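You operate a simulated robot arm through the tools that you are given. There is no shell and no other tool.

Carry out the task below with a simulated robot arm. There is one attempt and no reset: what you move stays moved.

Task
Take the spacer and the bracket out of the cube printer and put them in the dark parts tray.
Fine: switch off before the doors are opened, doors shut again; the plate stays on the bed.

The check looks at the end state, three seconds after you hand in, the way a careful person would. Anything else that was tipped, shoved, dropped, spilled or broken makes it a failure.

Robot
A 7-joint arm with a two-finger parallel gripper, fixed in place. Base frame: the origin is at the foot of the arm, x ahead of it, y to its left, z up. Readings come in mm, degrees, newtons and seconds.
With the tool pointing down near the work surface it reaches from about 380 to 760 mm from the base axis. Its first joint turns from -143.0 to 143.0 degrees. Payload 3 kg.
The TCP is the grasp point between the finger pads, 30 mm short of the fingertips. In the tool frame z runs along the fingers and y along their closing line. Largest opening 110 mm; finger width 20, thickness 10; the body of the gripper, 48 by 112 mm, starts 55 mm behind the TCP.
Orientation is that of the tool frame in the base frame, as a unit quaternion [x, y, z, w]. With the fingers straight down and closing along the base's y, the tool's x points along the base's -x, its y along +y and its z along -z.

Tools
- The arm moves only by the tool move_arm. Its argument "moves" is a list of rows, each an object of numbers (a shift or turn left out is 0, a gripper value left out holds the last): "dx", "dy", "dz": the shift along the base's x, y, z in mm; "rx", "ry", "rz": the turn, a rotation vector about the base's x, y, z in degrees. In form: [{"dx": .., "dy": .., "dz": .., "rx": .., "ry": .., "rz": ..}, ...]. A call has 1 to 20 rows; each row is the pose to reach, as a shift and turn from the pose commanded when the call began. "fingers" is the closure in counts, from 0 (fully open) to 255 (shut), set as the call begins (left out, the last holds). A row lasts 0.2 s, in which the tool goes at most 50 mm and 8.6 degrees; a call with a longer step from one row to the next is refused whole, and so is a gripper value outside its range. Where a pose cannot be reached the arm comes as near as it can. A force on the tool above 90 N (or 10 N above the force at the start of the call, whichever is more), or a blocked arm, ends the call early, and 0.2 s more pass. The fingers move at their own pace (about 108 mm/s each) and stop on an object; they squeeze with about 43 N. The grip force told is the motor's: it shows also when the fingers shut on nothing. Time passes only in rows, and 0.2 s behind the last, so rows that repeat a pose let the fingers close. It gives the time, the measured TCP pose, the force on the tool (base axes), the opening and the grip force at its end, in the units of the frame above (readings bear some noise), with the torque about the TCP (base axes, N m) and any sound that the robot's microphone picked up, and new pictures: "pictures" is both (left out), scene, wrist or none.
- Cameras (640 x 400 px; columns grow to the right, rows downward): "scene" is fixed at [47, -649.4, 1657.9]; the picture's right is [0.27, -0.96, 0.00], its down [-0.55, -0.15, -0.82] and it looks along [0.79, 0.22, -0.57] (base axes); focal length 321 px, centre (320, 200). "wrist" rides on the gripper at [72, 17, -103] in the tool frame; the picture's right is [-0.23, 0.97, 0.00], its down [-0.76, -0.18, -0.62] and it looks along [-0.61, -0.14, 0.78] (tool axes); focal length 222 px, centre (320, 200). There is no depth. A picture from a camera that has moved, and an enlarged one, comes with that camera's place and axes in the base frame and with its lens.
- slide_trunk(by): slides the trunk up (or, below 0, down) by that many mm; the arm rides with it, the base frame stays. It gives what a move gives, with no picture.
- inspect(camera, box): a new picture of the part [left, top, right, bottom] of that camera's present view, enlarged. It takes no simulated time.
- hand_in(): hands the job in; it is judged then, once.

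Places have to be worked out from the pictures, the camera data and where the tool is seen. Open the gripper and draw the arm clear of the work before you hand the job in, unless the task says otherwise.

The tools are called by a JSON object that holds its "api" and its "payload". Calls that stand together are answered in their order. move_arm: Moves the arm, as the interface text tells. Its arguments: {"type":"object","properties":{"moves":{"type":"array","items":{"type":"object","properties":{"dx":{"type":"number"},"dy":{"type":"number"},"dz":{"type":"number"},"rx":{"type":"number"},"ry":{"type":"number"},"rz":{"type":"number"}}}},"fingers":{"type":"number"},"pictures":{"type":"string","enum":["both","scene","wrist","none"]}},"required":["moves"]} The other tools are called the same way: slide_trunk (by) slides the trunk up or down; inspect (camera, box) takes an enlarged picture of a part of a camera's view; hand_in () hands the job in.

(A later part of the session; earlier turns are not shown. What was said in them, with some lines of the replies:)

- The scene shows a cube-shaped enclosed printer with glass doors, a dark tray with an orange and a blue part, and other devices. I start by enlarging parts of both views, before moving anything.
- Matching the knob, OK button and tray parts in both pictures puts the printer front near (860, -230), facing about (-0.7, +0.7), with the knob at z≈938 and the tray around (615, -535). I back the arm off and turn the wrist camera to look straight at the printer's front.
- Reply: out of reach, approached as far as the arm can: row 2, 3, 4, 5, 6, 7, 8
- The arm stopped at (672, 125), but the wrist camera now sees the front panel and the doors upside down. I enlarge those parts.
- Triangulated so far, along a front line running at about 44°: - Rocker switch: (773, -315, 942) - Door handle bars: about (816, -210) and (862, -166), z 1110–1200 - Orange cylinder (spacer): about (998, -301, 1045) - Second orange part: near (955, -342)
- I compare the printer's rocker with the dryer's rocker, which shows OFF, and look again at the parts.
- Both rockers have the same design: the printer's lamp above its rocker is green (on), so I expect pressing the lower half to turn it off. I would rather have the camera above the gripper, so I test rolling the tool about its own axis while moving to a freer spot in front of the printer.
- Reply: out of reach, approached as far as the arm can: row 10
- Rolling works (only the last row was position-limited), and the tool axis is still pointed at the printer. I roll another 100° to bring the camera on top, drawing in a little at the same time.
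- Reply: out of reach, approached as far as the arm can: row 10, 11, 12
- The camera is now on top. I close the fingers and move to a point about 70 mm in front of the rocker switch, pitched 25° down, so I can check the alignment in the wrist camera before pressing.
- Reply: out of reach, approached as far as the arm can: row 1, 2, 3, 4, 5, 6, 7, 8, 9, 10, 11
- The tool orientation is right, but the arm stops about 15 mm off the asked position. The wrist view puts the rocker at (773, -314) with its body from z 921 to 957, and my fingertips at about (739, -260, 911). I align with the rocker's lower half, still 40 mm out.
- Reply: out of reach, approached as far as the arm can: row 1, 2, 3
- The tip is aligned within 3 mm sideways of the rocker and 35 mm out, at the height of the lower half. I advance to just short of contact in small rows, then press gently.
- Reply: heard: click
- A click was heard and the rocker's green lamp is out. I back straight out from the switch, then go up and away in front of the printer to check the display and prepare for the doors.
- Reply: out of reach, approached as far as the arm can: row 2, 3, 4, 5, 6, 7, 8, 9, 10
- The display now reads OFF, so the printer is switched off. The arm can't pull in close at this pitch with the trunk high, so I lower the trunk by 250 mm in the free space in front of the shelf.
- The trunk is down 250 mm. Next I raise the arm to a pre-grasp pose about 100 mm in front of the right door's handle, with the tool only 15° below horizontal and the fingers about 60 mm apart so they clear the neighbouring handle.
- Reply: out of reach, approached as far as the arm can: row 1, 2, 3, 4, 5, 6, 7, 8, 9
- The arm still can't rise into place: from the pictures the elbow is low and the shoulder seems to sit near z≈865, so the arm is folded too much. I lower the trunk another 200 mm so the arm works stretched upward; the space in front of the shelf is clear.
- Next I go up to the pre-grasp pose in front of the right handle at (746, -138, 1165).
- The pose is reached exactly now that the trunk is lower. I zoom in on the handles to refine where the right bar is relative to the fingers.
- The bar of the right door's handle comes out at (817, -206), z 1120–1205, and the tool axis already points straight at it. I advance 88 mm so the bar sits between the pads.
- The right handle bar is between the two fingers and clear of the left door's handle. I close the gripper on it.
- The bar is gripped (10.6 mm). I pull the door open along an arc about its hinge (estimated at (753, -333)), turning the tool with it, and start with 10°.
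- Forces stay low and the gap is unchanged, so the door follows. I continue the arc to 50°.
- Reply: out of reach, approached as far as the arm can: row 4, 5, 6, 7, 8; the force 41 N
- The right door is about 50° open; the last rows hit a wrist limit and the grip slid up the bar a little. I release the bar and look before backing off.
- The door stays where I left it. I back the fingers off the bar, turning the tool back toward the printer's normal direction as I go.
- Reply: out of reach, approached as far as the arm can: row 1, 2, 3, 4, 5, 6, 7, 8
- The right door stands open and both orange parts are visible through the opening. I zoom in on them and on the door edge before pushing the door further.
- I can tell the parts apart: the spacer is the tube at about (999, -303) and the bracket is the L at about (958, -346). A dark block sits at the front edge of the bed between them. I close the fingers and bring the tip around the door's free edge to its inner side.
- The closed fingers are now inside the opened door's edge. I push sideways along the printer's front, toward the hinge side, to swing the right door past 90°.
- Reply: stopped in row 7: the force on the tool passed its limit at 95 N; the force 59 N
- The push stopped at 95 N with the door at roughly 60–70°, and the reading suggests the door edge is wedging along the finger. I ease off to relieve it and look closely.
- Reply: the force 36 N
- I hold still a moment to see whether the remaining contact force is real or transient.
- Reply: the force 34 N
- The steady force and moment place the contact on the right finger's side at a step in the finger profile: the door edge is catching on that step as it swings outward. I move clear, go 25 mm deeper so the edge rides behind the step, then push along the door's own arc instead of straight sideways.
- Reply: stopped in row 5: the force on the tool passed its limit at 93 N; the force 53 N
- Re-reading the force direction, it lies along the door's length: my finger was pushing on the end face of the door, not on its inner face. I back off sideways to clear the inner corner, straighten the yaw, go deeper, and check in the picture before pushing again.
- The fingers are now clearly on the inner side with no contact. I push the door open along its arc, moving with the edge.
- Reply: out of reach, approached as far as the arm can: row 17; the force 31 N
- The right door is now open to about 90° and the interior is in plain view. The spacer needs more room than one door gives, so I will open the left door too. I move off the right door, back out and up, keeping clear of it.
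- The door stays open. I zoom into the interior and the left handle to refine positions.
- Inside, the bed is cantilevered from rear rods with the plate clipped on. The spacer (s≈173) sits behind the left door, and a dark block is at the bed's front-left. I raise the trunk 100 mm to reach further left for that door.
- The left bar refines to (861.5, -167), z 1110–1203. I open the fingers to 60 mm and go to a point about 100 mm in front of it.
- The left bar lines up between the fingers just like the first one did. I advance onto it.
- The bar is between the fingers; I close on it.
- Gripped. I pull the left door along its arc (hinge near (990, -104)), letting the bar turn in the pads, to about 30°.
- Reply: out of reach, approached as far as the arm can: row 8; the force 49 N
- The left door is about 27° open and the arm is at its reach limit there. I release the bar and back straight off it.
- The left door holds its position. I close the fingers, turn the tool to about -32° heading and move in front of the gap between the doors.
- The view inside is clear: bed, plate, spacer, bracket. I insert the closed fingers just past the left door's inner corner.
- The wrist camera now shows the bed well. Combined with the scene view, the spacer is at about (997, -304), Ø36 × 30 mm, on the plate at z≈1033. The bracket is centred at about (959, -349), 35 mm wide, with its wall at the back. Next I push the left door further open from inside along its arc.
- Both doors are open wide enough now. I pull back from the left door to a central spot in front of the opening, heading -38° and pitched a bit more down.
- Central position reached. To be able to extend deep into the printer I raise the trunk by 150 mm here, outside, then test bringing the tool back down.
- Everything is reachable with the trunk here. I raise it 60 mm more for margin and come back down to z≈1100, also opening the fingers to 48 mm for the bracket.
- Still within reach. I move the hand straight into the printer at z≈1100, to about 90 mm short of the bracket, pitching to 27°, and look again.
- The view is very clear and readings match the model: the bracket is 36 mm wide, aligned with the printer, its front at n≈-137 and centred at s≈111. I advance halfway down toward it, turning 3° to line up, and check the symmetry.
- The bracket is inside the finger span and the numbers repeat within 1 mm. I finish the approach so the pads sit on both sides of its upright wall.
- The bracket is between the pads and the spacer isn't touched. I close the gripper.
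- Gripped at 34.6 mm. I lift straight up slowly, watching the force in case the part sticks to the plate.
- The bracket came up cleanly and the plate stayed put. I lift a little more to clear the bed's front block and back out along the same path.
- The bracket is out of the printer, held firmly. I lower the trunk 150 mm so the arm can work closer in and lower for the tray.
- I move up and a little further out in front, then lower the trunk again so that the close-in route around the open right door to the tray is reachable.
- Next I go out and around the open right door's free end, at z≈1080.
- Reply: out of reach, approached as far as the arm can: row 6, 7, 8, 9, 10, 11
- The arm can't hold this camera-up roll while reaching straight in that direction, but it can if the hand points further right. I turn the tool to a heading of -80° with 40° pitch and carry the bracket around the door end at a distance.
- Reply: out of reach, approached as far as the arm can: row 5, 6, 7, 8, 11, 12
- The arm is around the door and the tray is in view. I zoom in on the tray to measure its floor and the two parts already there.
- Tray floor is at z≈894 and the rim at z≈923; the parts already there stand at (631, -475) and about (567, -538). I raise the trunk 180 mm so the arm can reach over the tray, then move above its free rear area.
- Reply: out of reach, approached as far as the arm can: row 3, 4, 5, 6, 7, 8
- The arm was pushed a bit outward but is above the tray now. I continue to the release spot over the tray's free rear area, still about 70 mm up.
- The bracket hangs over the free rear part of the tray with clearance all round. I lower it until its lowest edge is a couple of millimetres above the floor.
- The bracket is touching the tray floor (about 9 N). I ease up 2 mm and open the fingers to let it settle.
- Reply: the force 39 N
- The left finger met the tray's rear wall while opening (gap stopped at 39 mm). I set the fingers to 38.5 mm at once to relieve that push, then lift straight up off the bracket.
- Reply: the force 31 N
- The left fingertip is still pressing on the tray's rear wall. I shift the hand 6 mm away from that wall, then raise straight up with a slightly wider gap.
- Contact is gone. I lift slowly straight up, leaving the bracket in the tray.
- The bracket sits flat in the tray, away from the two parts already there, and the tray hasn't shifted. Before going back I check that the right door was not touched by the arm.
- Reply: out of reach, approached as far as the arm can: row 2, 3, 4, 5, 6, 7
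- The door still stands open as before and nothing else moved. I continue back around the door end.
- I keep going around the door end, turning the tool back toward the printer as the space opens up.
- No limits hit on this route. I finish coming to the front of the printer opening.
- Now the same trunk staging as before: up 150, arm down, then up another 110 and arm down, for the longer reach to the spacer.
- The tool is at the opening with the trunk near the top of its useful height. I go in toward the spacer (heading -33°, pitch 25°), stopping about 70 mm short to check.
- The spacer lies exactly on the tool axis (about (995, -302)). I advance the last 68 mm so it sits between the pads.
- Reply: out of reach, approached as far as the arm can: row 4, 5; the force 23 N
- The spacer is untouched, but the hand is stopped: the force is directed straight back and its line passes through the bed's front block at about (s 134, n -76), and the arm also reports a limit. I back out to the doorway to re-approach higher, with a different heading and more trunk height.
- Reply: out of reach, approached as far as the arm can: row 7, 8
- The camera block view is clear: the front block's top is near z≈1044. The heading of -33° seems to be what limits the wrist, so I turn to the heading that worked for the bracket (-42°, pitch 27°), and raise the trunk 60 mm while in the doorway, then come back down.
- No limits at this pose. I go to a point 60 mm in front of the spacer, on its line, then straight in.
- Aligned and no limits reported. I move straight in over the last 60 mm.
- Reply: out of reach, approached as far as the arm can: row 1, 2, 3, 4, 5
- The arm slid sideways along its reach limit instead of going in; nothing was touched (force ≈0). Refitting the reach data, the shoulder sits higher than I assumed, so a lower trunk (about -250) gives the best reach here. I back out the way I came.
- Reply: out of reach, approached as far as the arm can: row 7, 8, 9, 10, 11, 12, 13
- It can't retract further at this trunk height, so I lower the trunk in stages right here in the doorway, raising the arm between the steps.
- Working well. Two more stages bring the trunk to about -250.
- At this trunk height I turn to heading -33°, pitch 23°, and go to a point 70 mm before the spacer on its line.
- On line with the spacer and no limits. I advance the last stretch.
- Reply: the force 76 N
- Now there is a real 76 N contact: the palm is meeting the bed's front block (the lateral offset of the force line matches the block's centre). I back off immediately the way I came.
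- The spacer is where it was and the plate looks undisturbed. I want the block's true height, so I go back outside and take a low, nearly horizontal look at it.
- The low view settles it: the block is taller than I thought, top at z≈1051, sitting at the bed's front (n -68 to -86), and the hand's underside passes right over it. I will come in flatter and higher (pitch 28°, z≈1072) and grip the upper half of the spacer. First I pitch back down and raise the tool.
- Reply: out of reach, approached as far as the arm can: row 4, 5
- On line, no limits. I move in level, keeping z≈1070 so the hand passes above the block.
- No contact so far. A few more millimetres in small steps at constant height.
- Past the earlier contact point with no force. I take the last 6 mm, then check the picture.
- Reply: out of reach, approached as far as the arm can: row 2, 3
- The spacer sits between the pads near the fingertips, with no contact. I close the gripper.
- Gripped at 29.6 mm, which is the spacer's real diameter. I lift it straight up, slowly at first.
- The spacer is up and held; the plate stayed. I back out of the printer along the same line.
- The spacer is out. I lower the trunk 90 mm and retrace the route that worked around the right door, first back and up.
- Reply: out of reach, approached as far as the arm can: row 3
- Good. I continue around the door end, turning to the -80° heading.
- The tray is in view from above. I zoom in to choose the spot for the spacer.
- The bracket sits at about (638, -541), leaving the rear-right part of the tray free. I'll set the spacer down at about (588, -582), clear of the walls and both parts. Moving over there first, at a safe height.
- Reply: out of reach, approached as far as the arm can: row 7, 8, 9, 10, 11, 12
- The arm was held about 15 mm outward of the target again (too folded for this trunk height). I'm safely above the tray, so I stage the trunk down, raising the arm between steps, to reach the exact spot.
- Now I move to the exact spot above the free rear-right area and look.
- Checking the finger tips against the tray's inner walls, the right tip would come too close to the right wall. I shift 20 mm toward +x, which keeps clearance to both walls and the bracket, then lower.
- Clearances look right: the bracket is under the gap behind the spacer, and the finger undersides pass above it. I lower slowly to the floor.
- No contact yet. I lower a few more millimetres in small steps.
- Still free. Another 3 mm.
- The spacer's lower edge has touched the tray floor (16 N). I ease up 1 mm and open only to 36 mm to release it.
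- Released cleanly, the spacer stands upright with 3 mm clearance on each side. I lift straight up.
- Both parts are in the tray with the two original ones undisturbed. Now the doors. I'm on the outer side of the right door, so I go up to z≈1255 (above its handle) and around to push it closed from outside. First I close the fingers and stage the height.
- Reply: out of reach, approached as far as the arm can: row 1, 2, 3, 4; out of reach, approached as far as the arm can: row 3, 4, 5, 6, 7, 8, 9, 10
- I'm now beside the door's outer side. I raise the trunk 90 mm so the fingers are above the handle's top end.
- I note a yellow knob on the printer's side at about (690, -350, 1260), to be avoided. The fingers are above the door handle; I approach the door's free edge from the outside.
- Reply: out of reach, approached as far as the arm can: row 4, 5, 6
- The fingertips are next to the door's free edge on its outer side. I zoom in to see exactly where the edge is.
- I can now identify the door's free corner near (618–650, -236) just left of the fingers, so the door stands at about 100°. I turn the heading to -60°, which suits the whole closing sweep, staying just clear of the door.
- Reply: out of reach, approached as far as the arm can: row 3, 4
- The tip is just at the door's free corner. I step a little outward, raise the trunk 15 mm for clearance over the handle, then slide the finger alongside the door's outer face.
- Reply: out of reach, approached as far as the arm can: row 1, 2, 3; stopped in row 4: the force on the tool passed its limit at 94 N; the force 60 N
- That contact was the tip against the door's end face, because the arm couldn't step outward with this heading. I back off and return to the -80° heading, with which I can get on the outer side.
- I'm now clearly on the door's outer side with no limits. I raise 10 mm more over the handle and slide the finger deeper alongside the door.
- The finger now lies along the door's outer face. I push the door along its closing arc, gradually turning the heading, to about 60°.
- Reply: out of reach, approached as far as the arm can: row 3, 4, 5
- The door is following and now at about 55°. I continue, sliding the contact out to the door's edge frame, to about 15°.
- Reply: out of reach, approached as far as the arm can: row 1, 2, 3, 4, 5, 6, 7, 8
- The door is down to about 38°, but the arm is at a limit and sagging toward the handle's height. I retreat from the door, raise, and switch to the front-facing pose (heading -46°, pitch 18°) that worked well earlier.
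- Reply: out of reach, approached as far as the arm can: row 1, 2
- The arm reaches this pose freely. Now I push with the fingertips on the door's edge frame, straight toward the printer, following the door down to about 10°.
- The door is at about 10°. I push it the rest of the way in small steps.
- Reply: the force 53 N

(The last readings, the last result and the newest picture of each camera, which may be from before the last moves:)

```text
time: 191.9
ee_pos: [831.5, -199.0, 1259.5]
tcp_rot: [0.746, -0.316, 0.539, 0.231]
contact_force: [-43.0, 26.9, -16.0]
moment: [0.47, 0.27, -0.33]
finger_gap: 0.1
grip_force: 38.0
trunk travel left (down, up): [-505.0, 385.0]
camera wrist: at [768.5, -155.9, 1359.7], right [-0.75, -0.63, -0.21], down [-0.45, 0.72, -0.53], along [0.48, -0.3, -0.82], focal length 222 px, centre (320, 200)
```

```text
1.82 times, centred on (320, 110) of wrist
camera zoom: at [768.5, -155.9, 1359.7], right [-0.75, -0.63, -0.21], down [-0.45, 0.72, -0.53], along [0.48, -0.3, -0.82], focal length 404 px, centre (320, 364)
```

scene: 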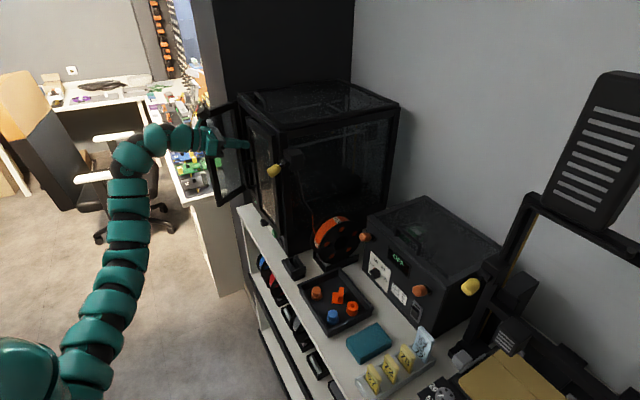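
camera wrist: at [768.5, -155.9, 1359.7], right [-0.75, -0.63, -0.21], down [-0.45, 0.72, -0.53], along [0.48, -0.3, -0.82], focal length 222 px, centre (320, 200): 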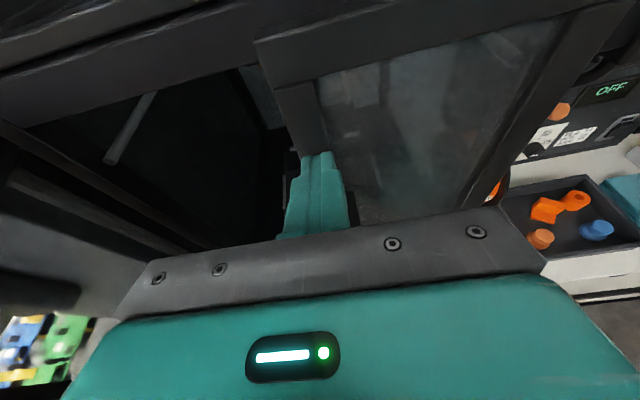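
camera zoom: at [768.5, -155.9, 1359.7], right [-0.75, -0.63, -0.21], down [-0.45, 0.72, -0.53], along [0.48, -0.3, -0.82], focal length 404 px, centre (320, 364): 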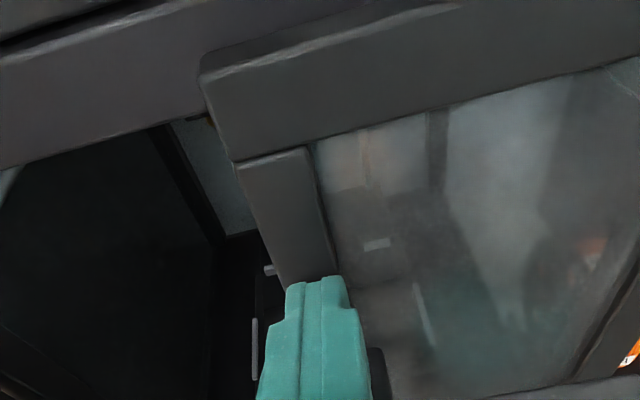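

A firm stop (about 53 N) with the door face at n≈10 — consistent with fully closed. I back off and check in both views.

{"api": "move_arm", "payload": {"moves": [{"dx": -8, "dy": 8}, {"dx": -22, "dy": 23}, {"dx": -38, "dy": 40}, {"dx": -55, "dy": 57}, {"dx": -75, "dy": 77}, {"dx": -95, "dy": 97}, {"dx": -95, "dy": 97}]}}

{"api": "inspect", "payload": {"camera": "scene", "box": [190, 80, 330, 260]}}

{"api": "inspect", "payload": {"camera": "wrist", "box": [160, 0, 480, 220]}}

```text
time: 193.5
ee_pos: [740.9, -107.8, 1255.7]
tcp_rot: [0.746, -0.319, 0.537, 0.232]
contact_force: [-0.1, 0.2, 0.1]
moment: [-0.04, 0.04, -0.03]
finger_gap: 0.1
grip_force: 37.5
trunk travel left (down, up): [-505.0, 385.0]
camera wrist: at [678.3, -66.3, 1357.5], right [-0.75, -0.62, -0.21], down [-0.45, 0.72, -0.53], along [0.48, -0.3, -0.82], focal length 222 px, centre (320, 200)
```

scene: 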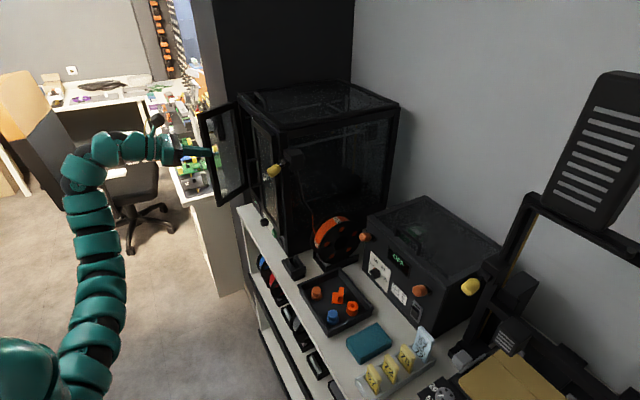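
wrist: 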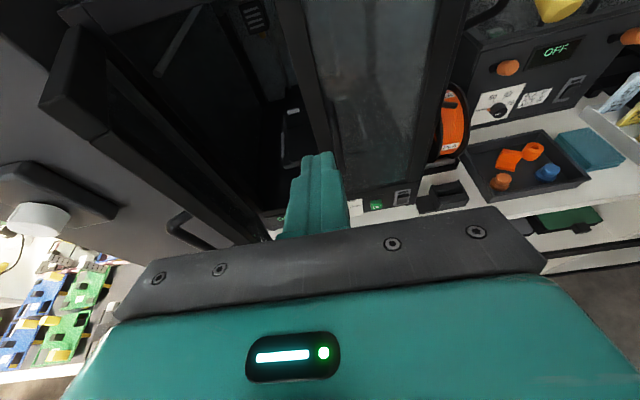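

```text
2.22 times, centred on (260, 170) of scene
camera zoom: at [47.0, -649.4, 1657.9], right [0.27, -0.96, 0.0], down [-0.55, -0.15, -0.82], along [0.79, 0.22, -0.57], focal length 713 px, centre (453, 267)
```

zoom: 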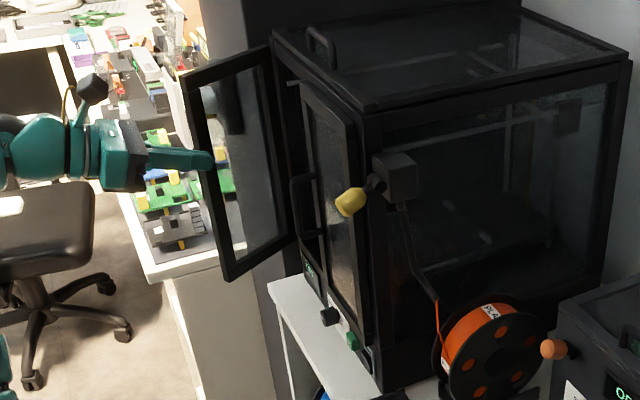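

```text
1.82 times, centred on (320, 110) of wrist
camera zoom: at [678.3, -66.3, 1357.5], right [-0.75, -0.62, -0.21], down [-0.45, 0.72, -0.53], along [0.48, -0.3, -0.82], focal length 404 px, centre (320, 364)
```

zoom: 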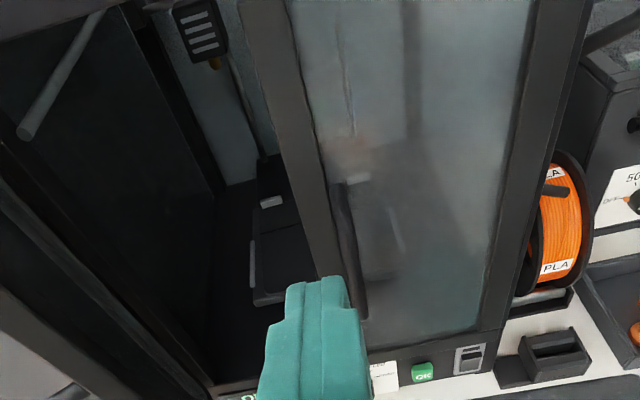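

The right door is flush with the printer front again. For the left door, standing at about 67°, I go around its free edge to the outer (left) side, still above handle height, turning the heading to -35°.

{"api": "move_arm", "payload": {"moves": [{"dx": -3, "dy": 26, "rz": 3}, {"dx": -5, "dy": 52, "rz": 6}, {"dx": -6, "dy": 77, "rz": 9}, {"dx": 12, "dy": 96, "rz": 11}, {"dx": 34, "dy": 117, "rz": 11}, {"dx": 56, "dy": 138, "rz": 11}, {"dx": 76.6, "dy": 157.5, "rz": 11}, {"dx": 76.6, "dy": 157.5, "rz": 11}]}}

{"api": "inspect", "payload": {"camera": "scene", "box": [130, 70, 290, 230]}}

```text
time: 195.3
ee_pos: [817.6, 47.2, 1256.1]
tcp_rot: [0.773, -0.246, 0.556, 0.18]
contact_force: [0.6, 0.0, 0.2]
moment: [0.0, 0.02, 0.04]
finger_gap: 0.0
grip_force: 37.6
trunk travel left (down, up): [-505.0, 385.0]
camera wrist: at [747.7, 76.3, 1357.2], right [-0.62, -0.75, -0.21], down [-0.58, 0.63, -0.53], along [0.53, -0.21, -0.82], focal length 222 px, centre (320, 200)
```

scene: 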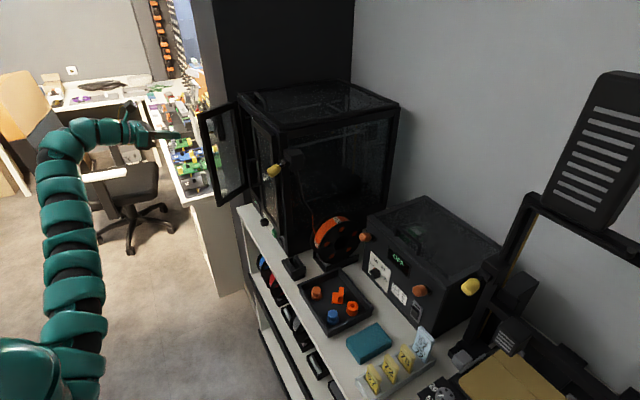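
wrist: 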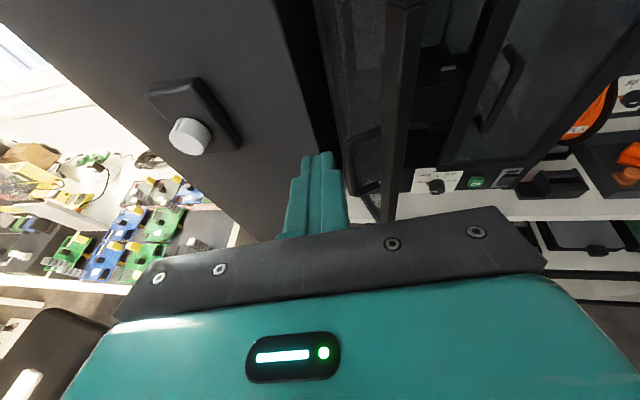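

```text
2.50 times, centred on (210, 150) of scene
camera zoom: at [47.0, -649.4, 1657.9], right [0.27, -0.96, 0.0], down [-0.55, -0.15, -0.82], along [0.79, 0.22, -0.57], focal length 802 px, centre (595, 325)
```

zoom: 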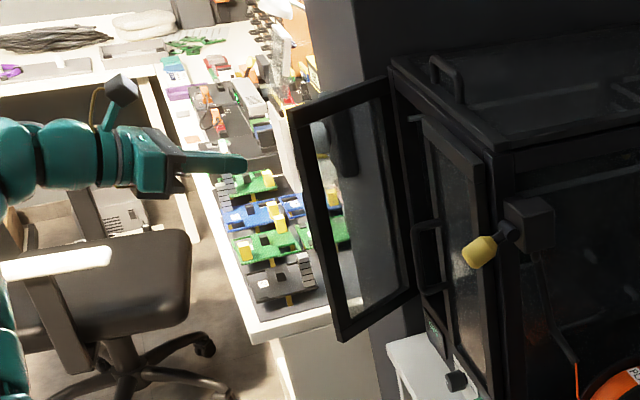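

The hand is on the left door's outer side, clear of the cabinet. I slide the fingers in alongside the door, then push it toward closing.

{"api": "move_arm", "payload": {"moves": [{"dx": 15, "dy": -15}, {"dx": 30, "dy": -30}, {"dx": 45, "dy": -44.4}, {"dx": 45, "dy": -44.4}]}}

{"api": "inspect", "payload": {"camera": "wrist", "box": [200, 0, 480, 220]}}

```text
time: 196.3
ee_pos: [857.2, 0.2, 1237.2]
tcp_rot: [0.773, -0.245, 0.557, 0.179]
contact_force: [-0.1, -1.1, -0.6]
moment: [0.03, -0.01, 0.01]
finger_gap: 0.1
grip_force: 37.8
out of reach, approached as far as the arm can: row 1, 2, 3, 4
trunk travel left (down, up): [-505.0, 385.0]
camera wrist: at [786.6, 29.0, 1337.9], right [-0.62, -0.75, -0.21], down [-0.58, 0.62, -0.53], along [0.53, -0.21, -0.82], focal length 222 px, centre (320, 200)
```

scene: 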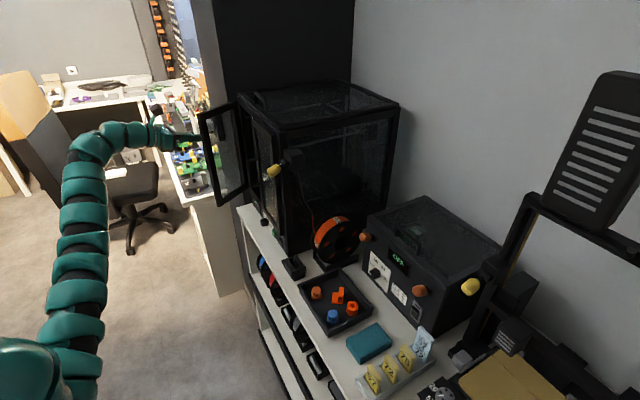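
wrist: 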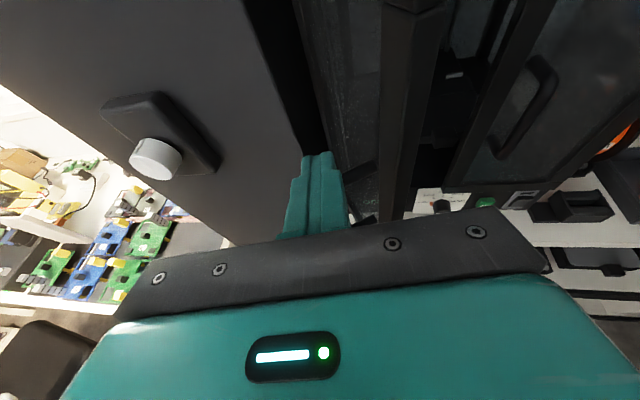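

```text
1.82 times, centred on (340, 110) of wrist
camera zoom: at [786.6, 29.0, 1337.9], right [-0.62, -0.75, -0.21], down [-0.58, 0.62, -0.53], along [0.53, -0.21, -0.82], focal length 404 px, centre (284, 364)
```

zoom: 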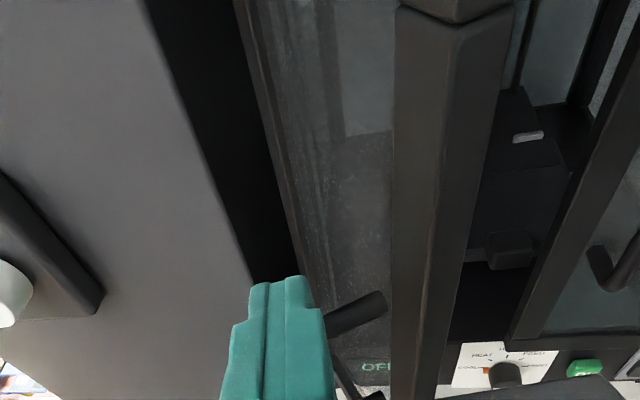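

The arm sagged 20 mm near its limit here, so I raise the trunk 20 mm to stay above the handle, then push the door along its closing arc to about 40°.

{"api": "slide_trunk", "payload": {"by": 20}}

{"api": "move_arm", "payload": {"moves": [{"dx": -5, "dy": -11}, {"dx": -11, "dy": -23}, {"dx": -16, "dy": -37}, {"dx": -20, "dy": -50.5}, {"dx": -24, "dy": -64.6}, {"dx": -26, "dy": -78.7}, {"dx": -27, "dy": -93}, {"dx": -26, "dy": -107.6}]}}

{"api": "inspect", "payload": {"camera": "wrist", "box": [200, 0, 480, 220]}}

```text
time: 197.0
ee_pos: [855.9, 1.0, 1256.2]
tcp_rot: [0.774, -0.245, 0.556, 0.179]
contact_force: [-0.1, 0.1, 0.4]
moment: [-0.02, -0.03, 0.03]
finger_gap: 0.0
grip_force: 38.0
trunk travel left (down, up): [-525.0, 365.0]
```

```text
time: 198.8
ee_pos: [831.2, -106.9, 1257.4]
tcp_rot: [0.774, -0.245, 0.556, 0.18]
contact_force: [0.4, 0.3, -0.4]
moment: [-0.05, 0.0, 0.0]
finger_gap: 0.0
grip_force: 37.2
trunk travel left (down, up): [-525.0, 365.0]
camera wrist: at [759.8, -78.1, 1358.5], right [-0.62, -0.75, -0.21], down [-0.58, 0.62, -0.53], along [0.53, -0.21, -0.82], focal length 222 px, centre (320, 200)
```

scene: 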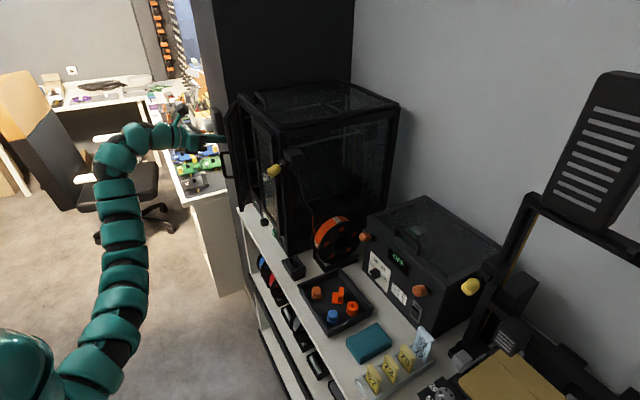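
wrist: 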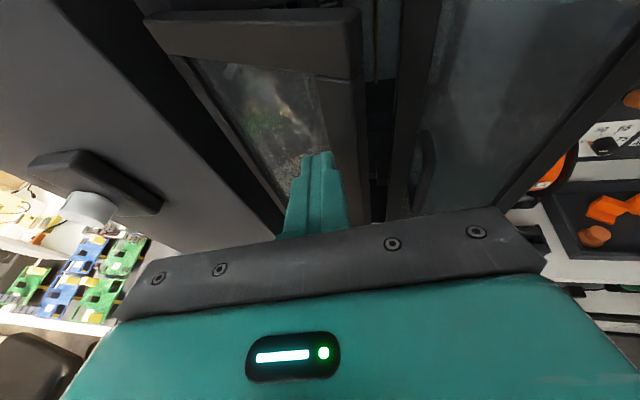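

```text
1.82 times, centred on (340, 110) of wrist
camera zoom: at [759.8, -78.1, 1358.5], right [-0.62, -0.75, -0.21], down [-0.58, 0.62, -0.53], along [0.53, -0.21, -0.82], focal length 404 px, centre (284, 364)
```

zoom: 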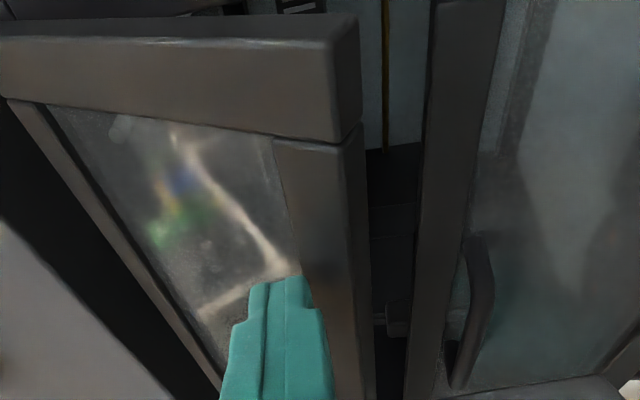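

The left door is at about 35° and follows nicely. I continue toward its edge frame and close it, in shrinking steps.

{"api": "move_arm", "payload": {"moves": [{"dx": -4.5, "dy": -9.1}, {"dx": -0.3, "dy": -21.4}, {"dx": 4, "dy": -33.8}, {"dx": 10.3, "dy": -45.3}, {"dx": 16.8, "dy": -56.7}, {"dx": 20, "dy": -61}], "pictures": "wrist"}}

{"api": "inspect", "payload": {"camera": "wrist", "box": [200, 0, 480, 220]}}

```text
time: 200.2
ee_pos: [850.3, -166.1, 1257.8]
tcp_rot: [0.773, -0.244, 0.557, 0.179]
contact_force: [-0.5, -0.6, -0.3]
moment: [0.04, -0.01, -0.01]
finger_gap: 0.1
grip_force: 38.0
trunk travel left (down, up): [-525.0, 365.0]
camera wrist: at [779.8, -137.2, 1358.4], right [-0.62, -0.75, -0.21], down [-0.58, 0.62, -0.53], along [0.53, -0.21, -0.82], focal length 222 px, centre (320, 200)
```

wrist: 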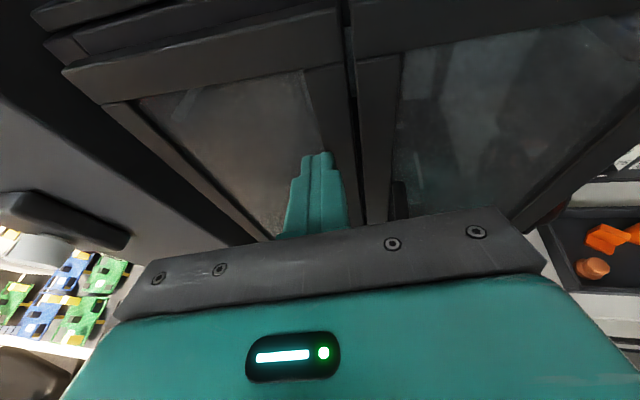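

```text
1.82 times, centred on (340, 110) of wrist
camera zoom: at [779.8, -137.2, 1358.4], right [-0.62, -0.75, -0.21], down [-0.58, 0.62, -0.53], along [0.53, -0.21, -0.82], focal length 404 px, centre (284, 364)
```

zoom: 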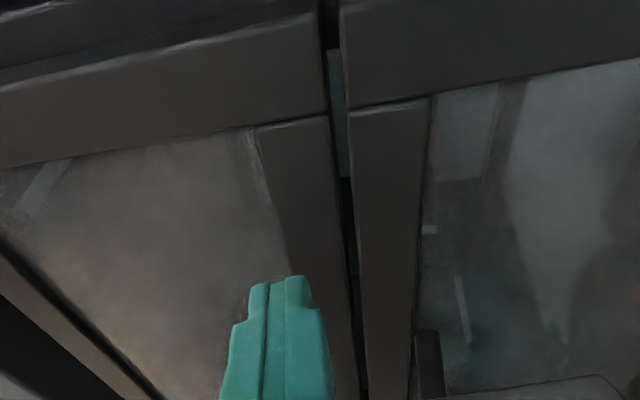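

Nearly closed, a few degrees left. Final push in small steps.

{"api": "move_arm", "payload": {"moves": [{"dx": 3, "dy": -3.5}, {"dx": 6, "dy": -7}, {"dx": 9.5, "dy": -11}, {"dx": 13, "dy": -14.5}], "pictures": "wrist"}}

{"api": "inspect", "payload": {"camera": "wrist", "box": [200, 0, 480, 220]}}

```text
time: 201.2
ee_pos: [856.9, -173.2, 1258.6]
tcp_rot: [0.774, -0.242, 0.557, 0.178]
contact_force: [-68.4, 29.4, -38.4]
moment: [0.94, 0.8, -1.07]
finger_gap: 0.2
grip_force: 37.6
trunk travel left (down, up): [-525.0, 365.0]
camera wrist: at [786.5, -144.8, 1359.2], right [-0.62, -0.76, -0.21], down [-0.58, 0.62, -0.53], along [0.53, -0.2, -0.82], focal length 222 px, centre (320, 200)
```

wrist: 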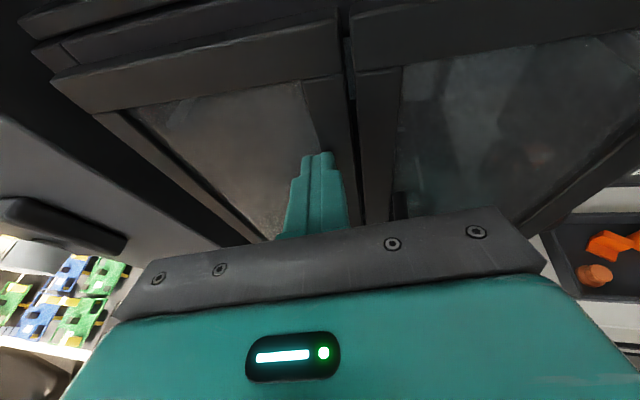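

```text
1.82 times, centred on (340, 110) of wrist
camera zoom: at [786.5, -144.8, 1359.2], right [-0.62, -0.76, -0.21], down [-0.58, 0.62, -0.53], along [0.53, -0.2, -0.82], focal length 404 px, centre (284, 364)
```

zoom: 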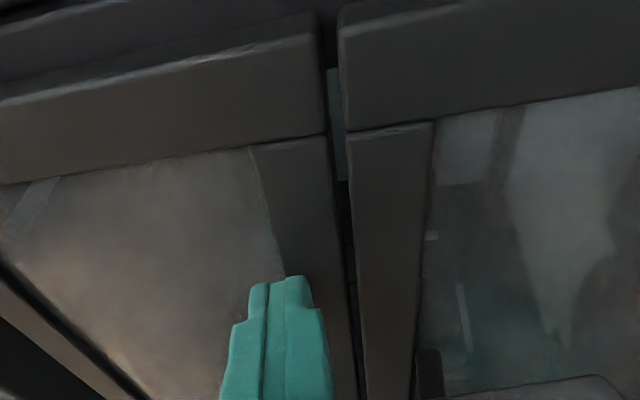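

The left door is at a firm stop in the same plane as the right one (tip at n≈12 for both). I back away and check both doors.

{"api": "move_arm", "payload": {"moves": [{"dx": -6, "dy": 6}, {"dx": -18, "dy": 19}, {"dx": -35, "dy": 36}, {"dx": -55, "dy": 57}, {"dx": -75, "dy": 78}, {"dx": -95, "dy": 99}, {"dx": -115, "dy": 119}, {"dx": -115, "dy": 119}]}}

{"api": "inspect", "payload": {"camera": "scene", "box": [220, 70, 420, 270]}}

{"api": "inspect", "payload": {"camera": "wrist", "box": [200, 0, 480, 220]}}

```text
time: 203.0
ee_pos: [747.2, -63.1, 1258.0]
tcp_rot: [0.774, -0.245, 0.556, 0.179]
contact_force: [0.1, 0.1, 0.3]
moment: [0.03, 0.01, -0.05]
finger_gap: 0.2
grip_force: 37.3
trunk travel left (down, up): [-525.0, 365.0]
camera wrist: at [676.5, -34.6, 1358.5], right [-0.62, -0.75, -0.21], down [-0.58, 0.62, -0.53], along [0.53, -0.21, -0.82], focal length 222 px, centre (320, 200)
```

scene: 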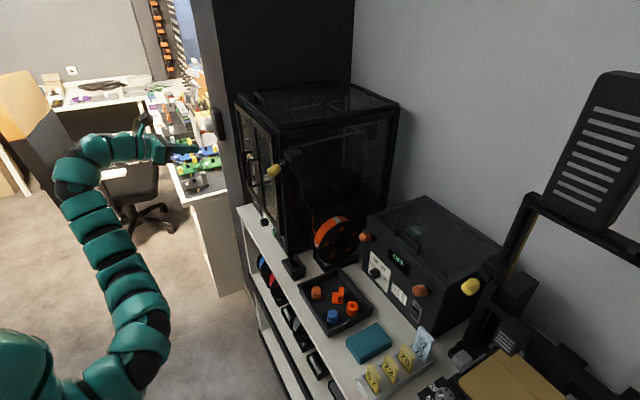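
wrist: 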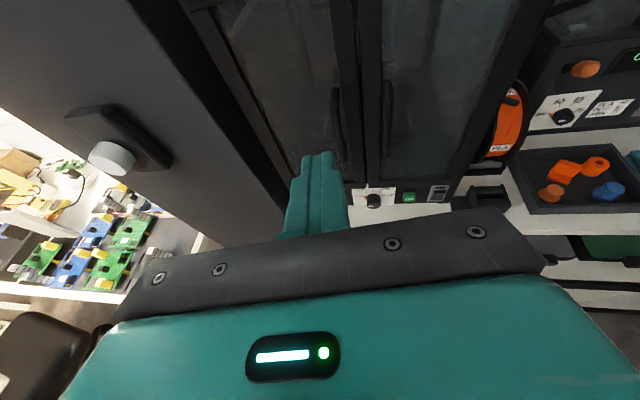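

```text
2.00 times, centred on (320, 170) of scene
camera zoom: at [47.0, -649.4, 1657.9], right [0.27, -0.96, 0.0], down [-0.55, -0.15, -0.82], along [0.79, 0.22, -0.57], focal length 642 px, centre (320, 260)
```

zoom: 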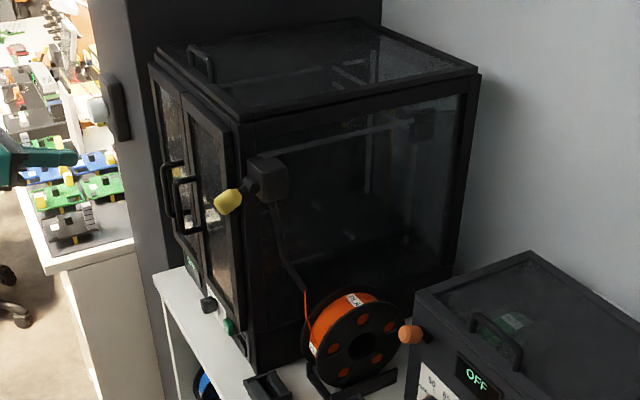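

```text
1.82 times, centred on (340, 110) of wrist
camera zoom: at [676.5, -34.6, 1358.5], right [-0.62, -0.75, -0.21], down [-0.58, 0.62, -0.53], along [0.53, -0.21, -0.82], focal length 404 px, centre (284, 364)
```

zoom: 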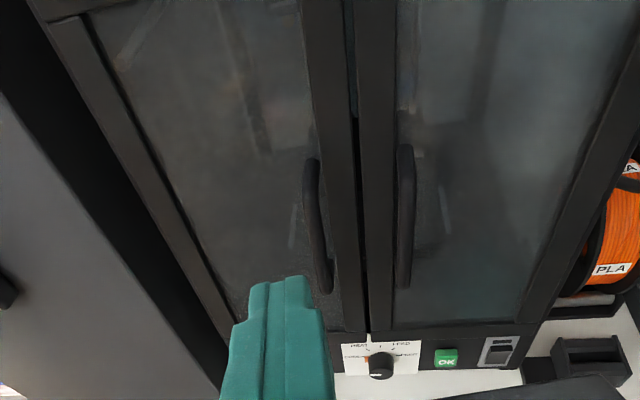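

Both doors look shut. I compare with the same enlarged view from the start, check the switch, and look at the tray and the plate through the glass.

{"api": "inspect", "payload": {"camera": "scene", "box": [230, 130, 390, 230]}}

{"api": "inspect", "payload": {"camera": "scene", "box": [255, 235, 295, 265]}}

{"api": "inspect", "payload": {"camera": "scene", "box": [280, 250, 400, 350]}}

{"api": "inspect", "payload": {"camera": "scene", "box": [280, 160, 340, 200]}}

{"api": "inspect", "payload": {"camera": "scene", "box": [220, 200, 520, 400]}}

```text
4.00 times, centred on (310, 180) of scene
camera zoom: at [47.0, -649.4, 1657.9], right [0.27, -0.96, 0.0], down [-0.55, -0.15, -0.82], along [0.79, 0.22, -0.57], focal length 1284 px, centre (360, 280)
```

zoom: 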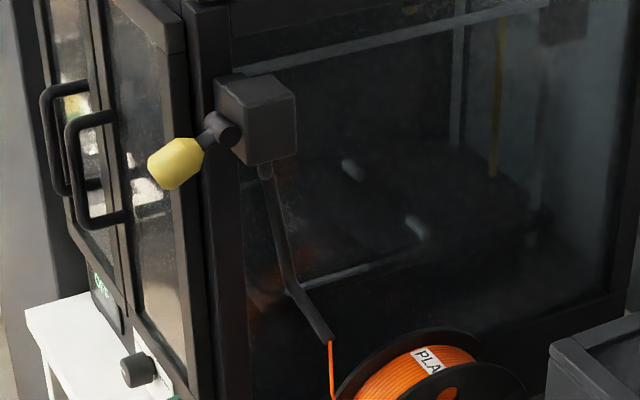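

```text
13.33 times, centred on (275, 250) of scene
camera zoom: at [47.0, -649.4, 1657.9], right [0.27, -0.96, 0.0], down [-0.55, -0.15, -0.82], along [0.79, 0.22, -0.57], focal length 4279 px, centre (920, -467)
```

zoom: 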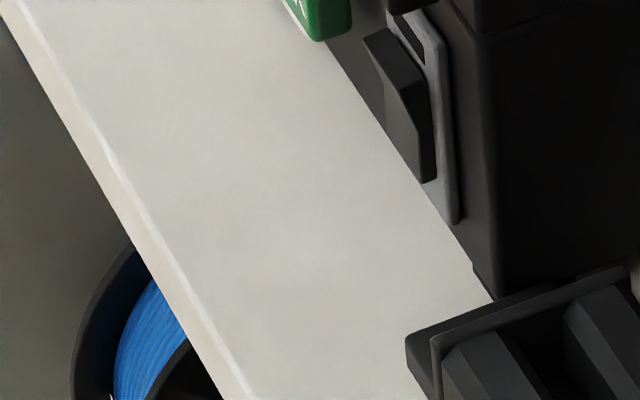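

```text
4.00 times, centred on (340, 300) of scene
camera zoom: at [47.0, -649.4, 1657.9], right [0.27, -0.96, 0.0], down [-0.55, -0.15, -0.82], along [0.79, 0.22, -0.57], focal length 1284 px, centre (240, -200)
```

zoom: 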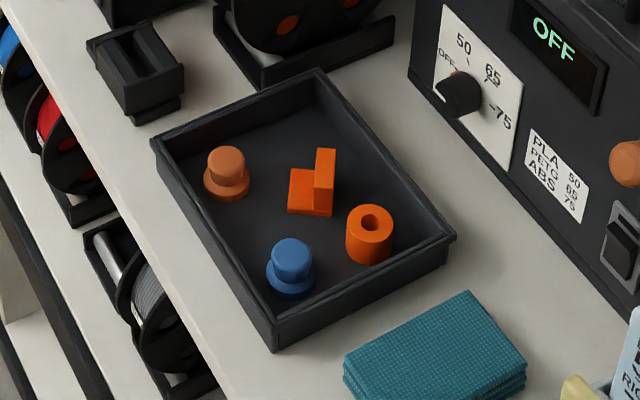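

```text
10.00 times, centred on (310, 180) of scene
camera zoom: at [47.0, -649.4, 1657.9], right [0.27, -0.96, 0.0], down [-0.55, -0.15, -0.82], along [0.79, 0.22, -0.57], focal length 3210 px, centre (420, 400)
```

zoom: 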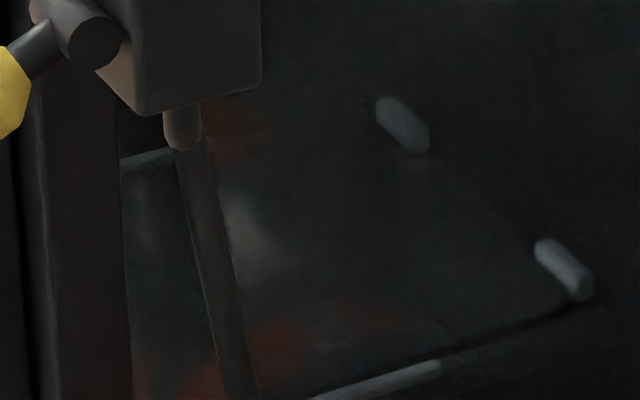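

```text
2.00 times, centred on (370, 300) of scene
camera zoom: at [47.0, -649.4, 1657.9], right [0.27, -0.96, 0.0], down [-0.55, -0.15, -0.82], along [0.79, 0.22, -0.57], focal length 642 px, centre (220, 0)
```

zoom: 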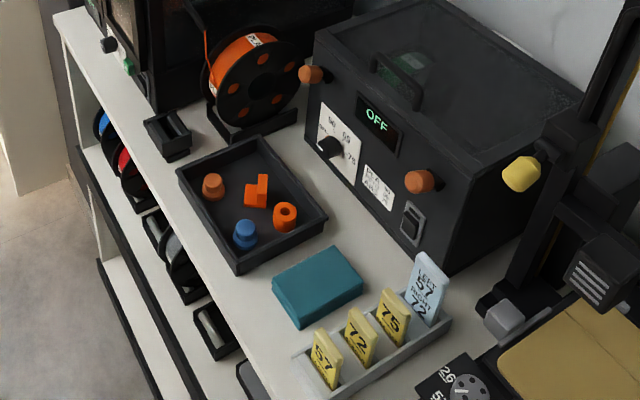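

Everything matches the start views except what was meant to change:
- Doors: handles and doors are in their original places.
- Plate: its clips are exactly where they were.
- Power: the rocker is in the off position.
- Tray: unmoved, with both parts and the two original pieces in it.

I open the gripper and draw the arm clear.

{"api": "move_arm", "payload": {"fingers": 0, "moves": [{"dx": -8, "dy": 22}, {"dx": -16, "dy": 45}, {"dx": -24, "dy": 68}, {"dx": -32, "dy": 91}, {"dx": -40, "dy": 115}, {"dx": -48, "dy": 140}, {"dx": -48, "dy": 140}, {"dx": -48, "dy": 140}]}}

{"api": "inspect", "payload": {"camera": "scene", "box": [220, 70, 420, 270]}}

{"api": "inspect", "payload": {"camera": "wrist", "box": [240, 0, 560, 220]}}

```text
time: 204.8
ee_pos: [699.4, 78.1, 1259.5]
tcp_rot: [0.773, -0.244, 0.558, 0.179]
contact_force: [0.9, -0.6, -0.5]
moment: [-0.04, -0.01, 0.03]
finger_gap: 110.1
grip_force: 0.0
out of reach, approached as far as the arm can: row 5, 6
trunk travel left (down, up): [-525.0, 365.0]
camera wrist: at [629.4, 107.1, 1359.5], right [-0.62, -0.75, -0.21], down [-0.58, 0.62, -0.53], along [0.53, -0.21, -0.82], focal length 222 px, centre (320, 200)
```

scene: 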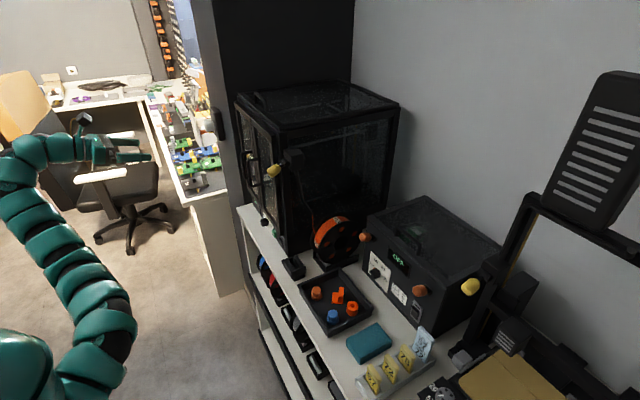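
wrist: 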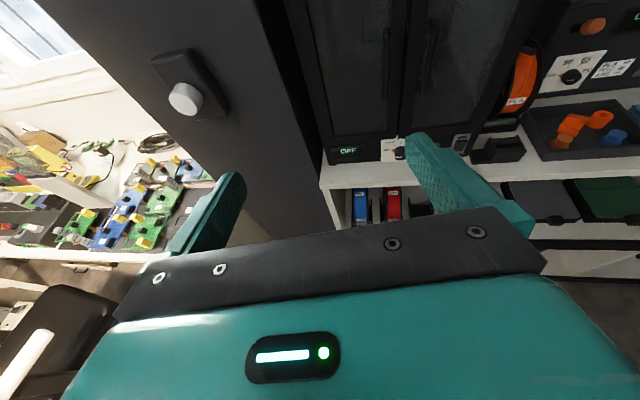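

```text
2.00 times, centred on (320, 170) of scene
camera zoom: at [47.0, -649.4, 1657.9], right [0.27, -0.96, 0.0], down [-0.55, -0.15, -0.82], along [0.79, 0.22, -0.57], focal length 642 px, centre (320, 260)
```

zoom: 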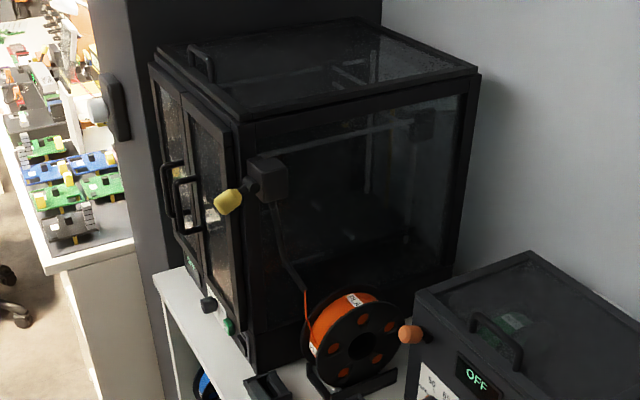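

```text
1.82 times, centred on (400, 110) of wrist
camera zoom: at [629.4, 107.1, 1359.5], right [-0.62, -0.75, -0.21], down [-0.58, 0.62, -0.53], along [0.53, -0.21, -0.82], focal length 404 px, centre (174, 364)
```

zoom: 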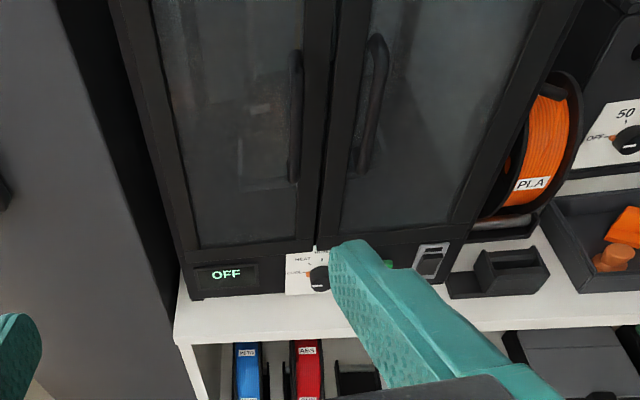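

The printer reads OFF, both doors are shut, the plate is on the bed, and the spacer and bracket are in the dark tray. The gripper is open and the arm is clear, so I hand the job in.

{"api": "hand_in", "payload": {}}

```text
The job is handed in.
```

The spacer and the bracket are both out of the cube printer and standing in the dark parts tray. I handed the job in; no verdict has come back yet.

- **Power:** I pressed the printer's rocker off before opening any door. Its display reads OFF.
- **Doors:** both are shut again. Each stopped firmly when I pushed it closed, and their positions match the starting view.
- **Plate:** it stayed on the bed, with its clips in the same place as at the start.
- **Tray:** it has not shifted, and the orange and blue pieces already in it are where they were.

Some contacts were harder than I wanted:

- **Bed's front block:** while reaching for the spacer, the gripper pushed against it with up to about 76 N. The bed showed no visible shift.
- **Tray rear wall:** one finger pressed on it with roughly 38 N while I released the bracket.
- **Right door:** I pushed against the edge of it with about 95 N twice while opening it and once while closing it.

The gripper is open and the arm is well clear of the printer and shelf.
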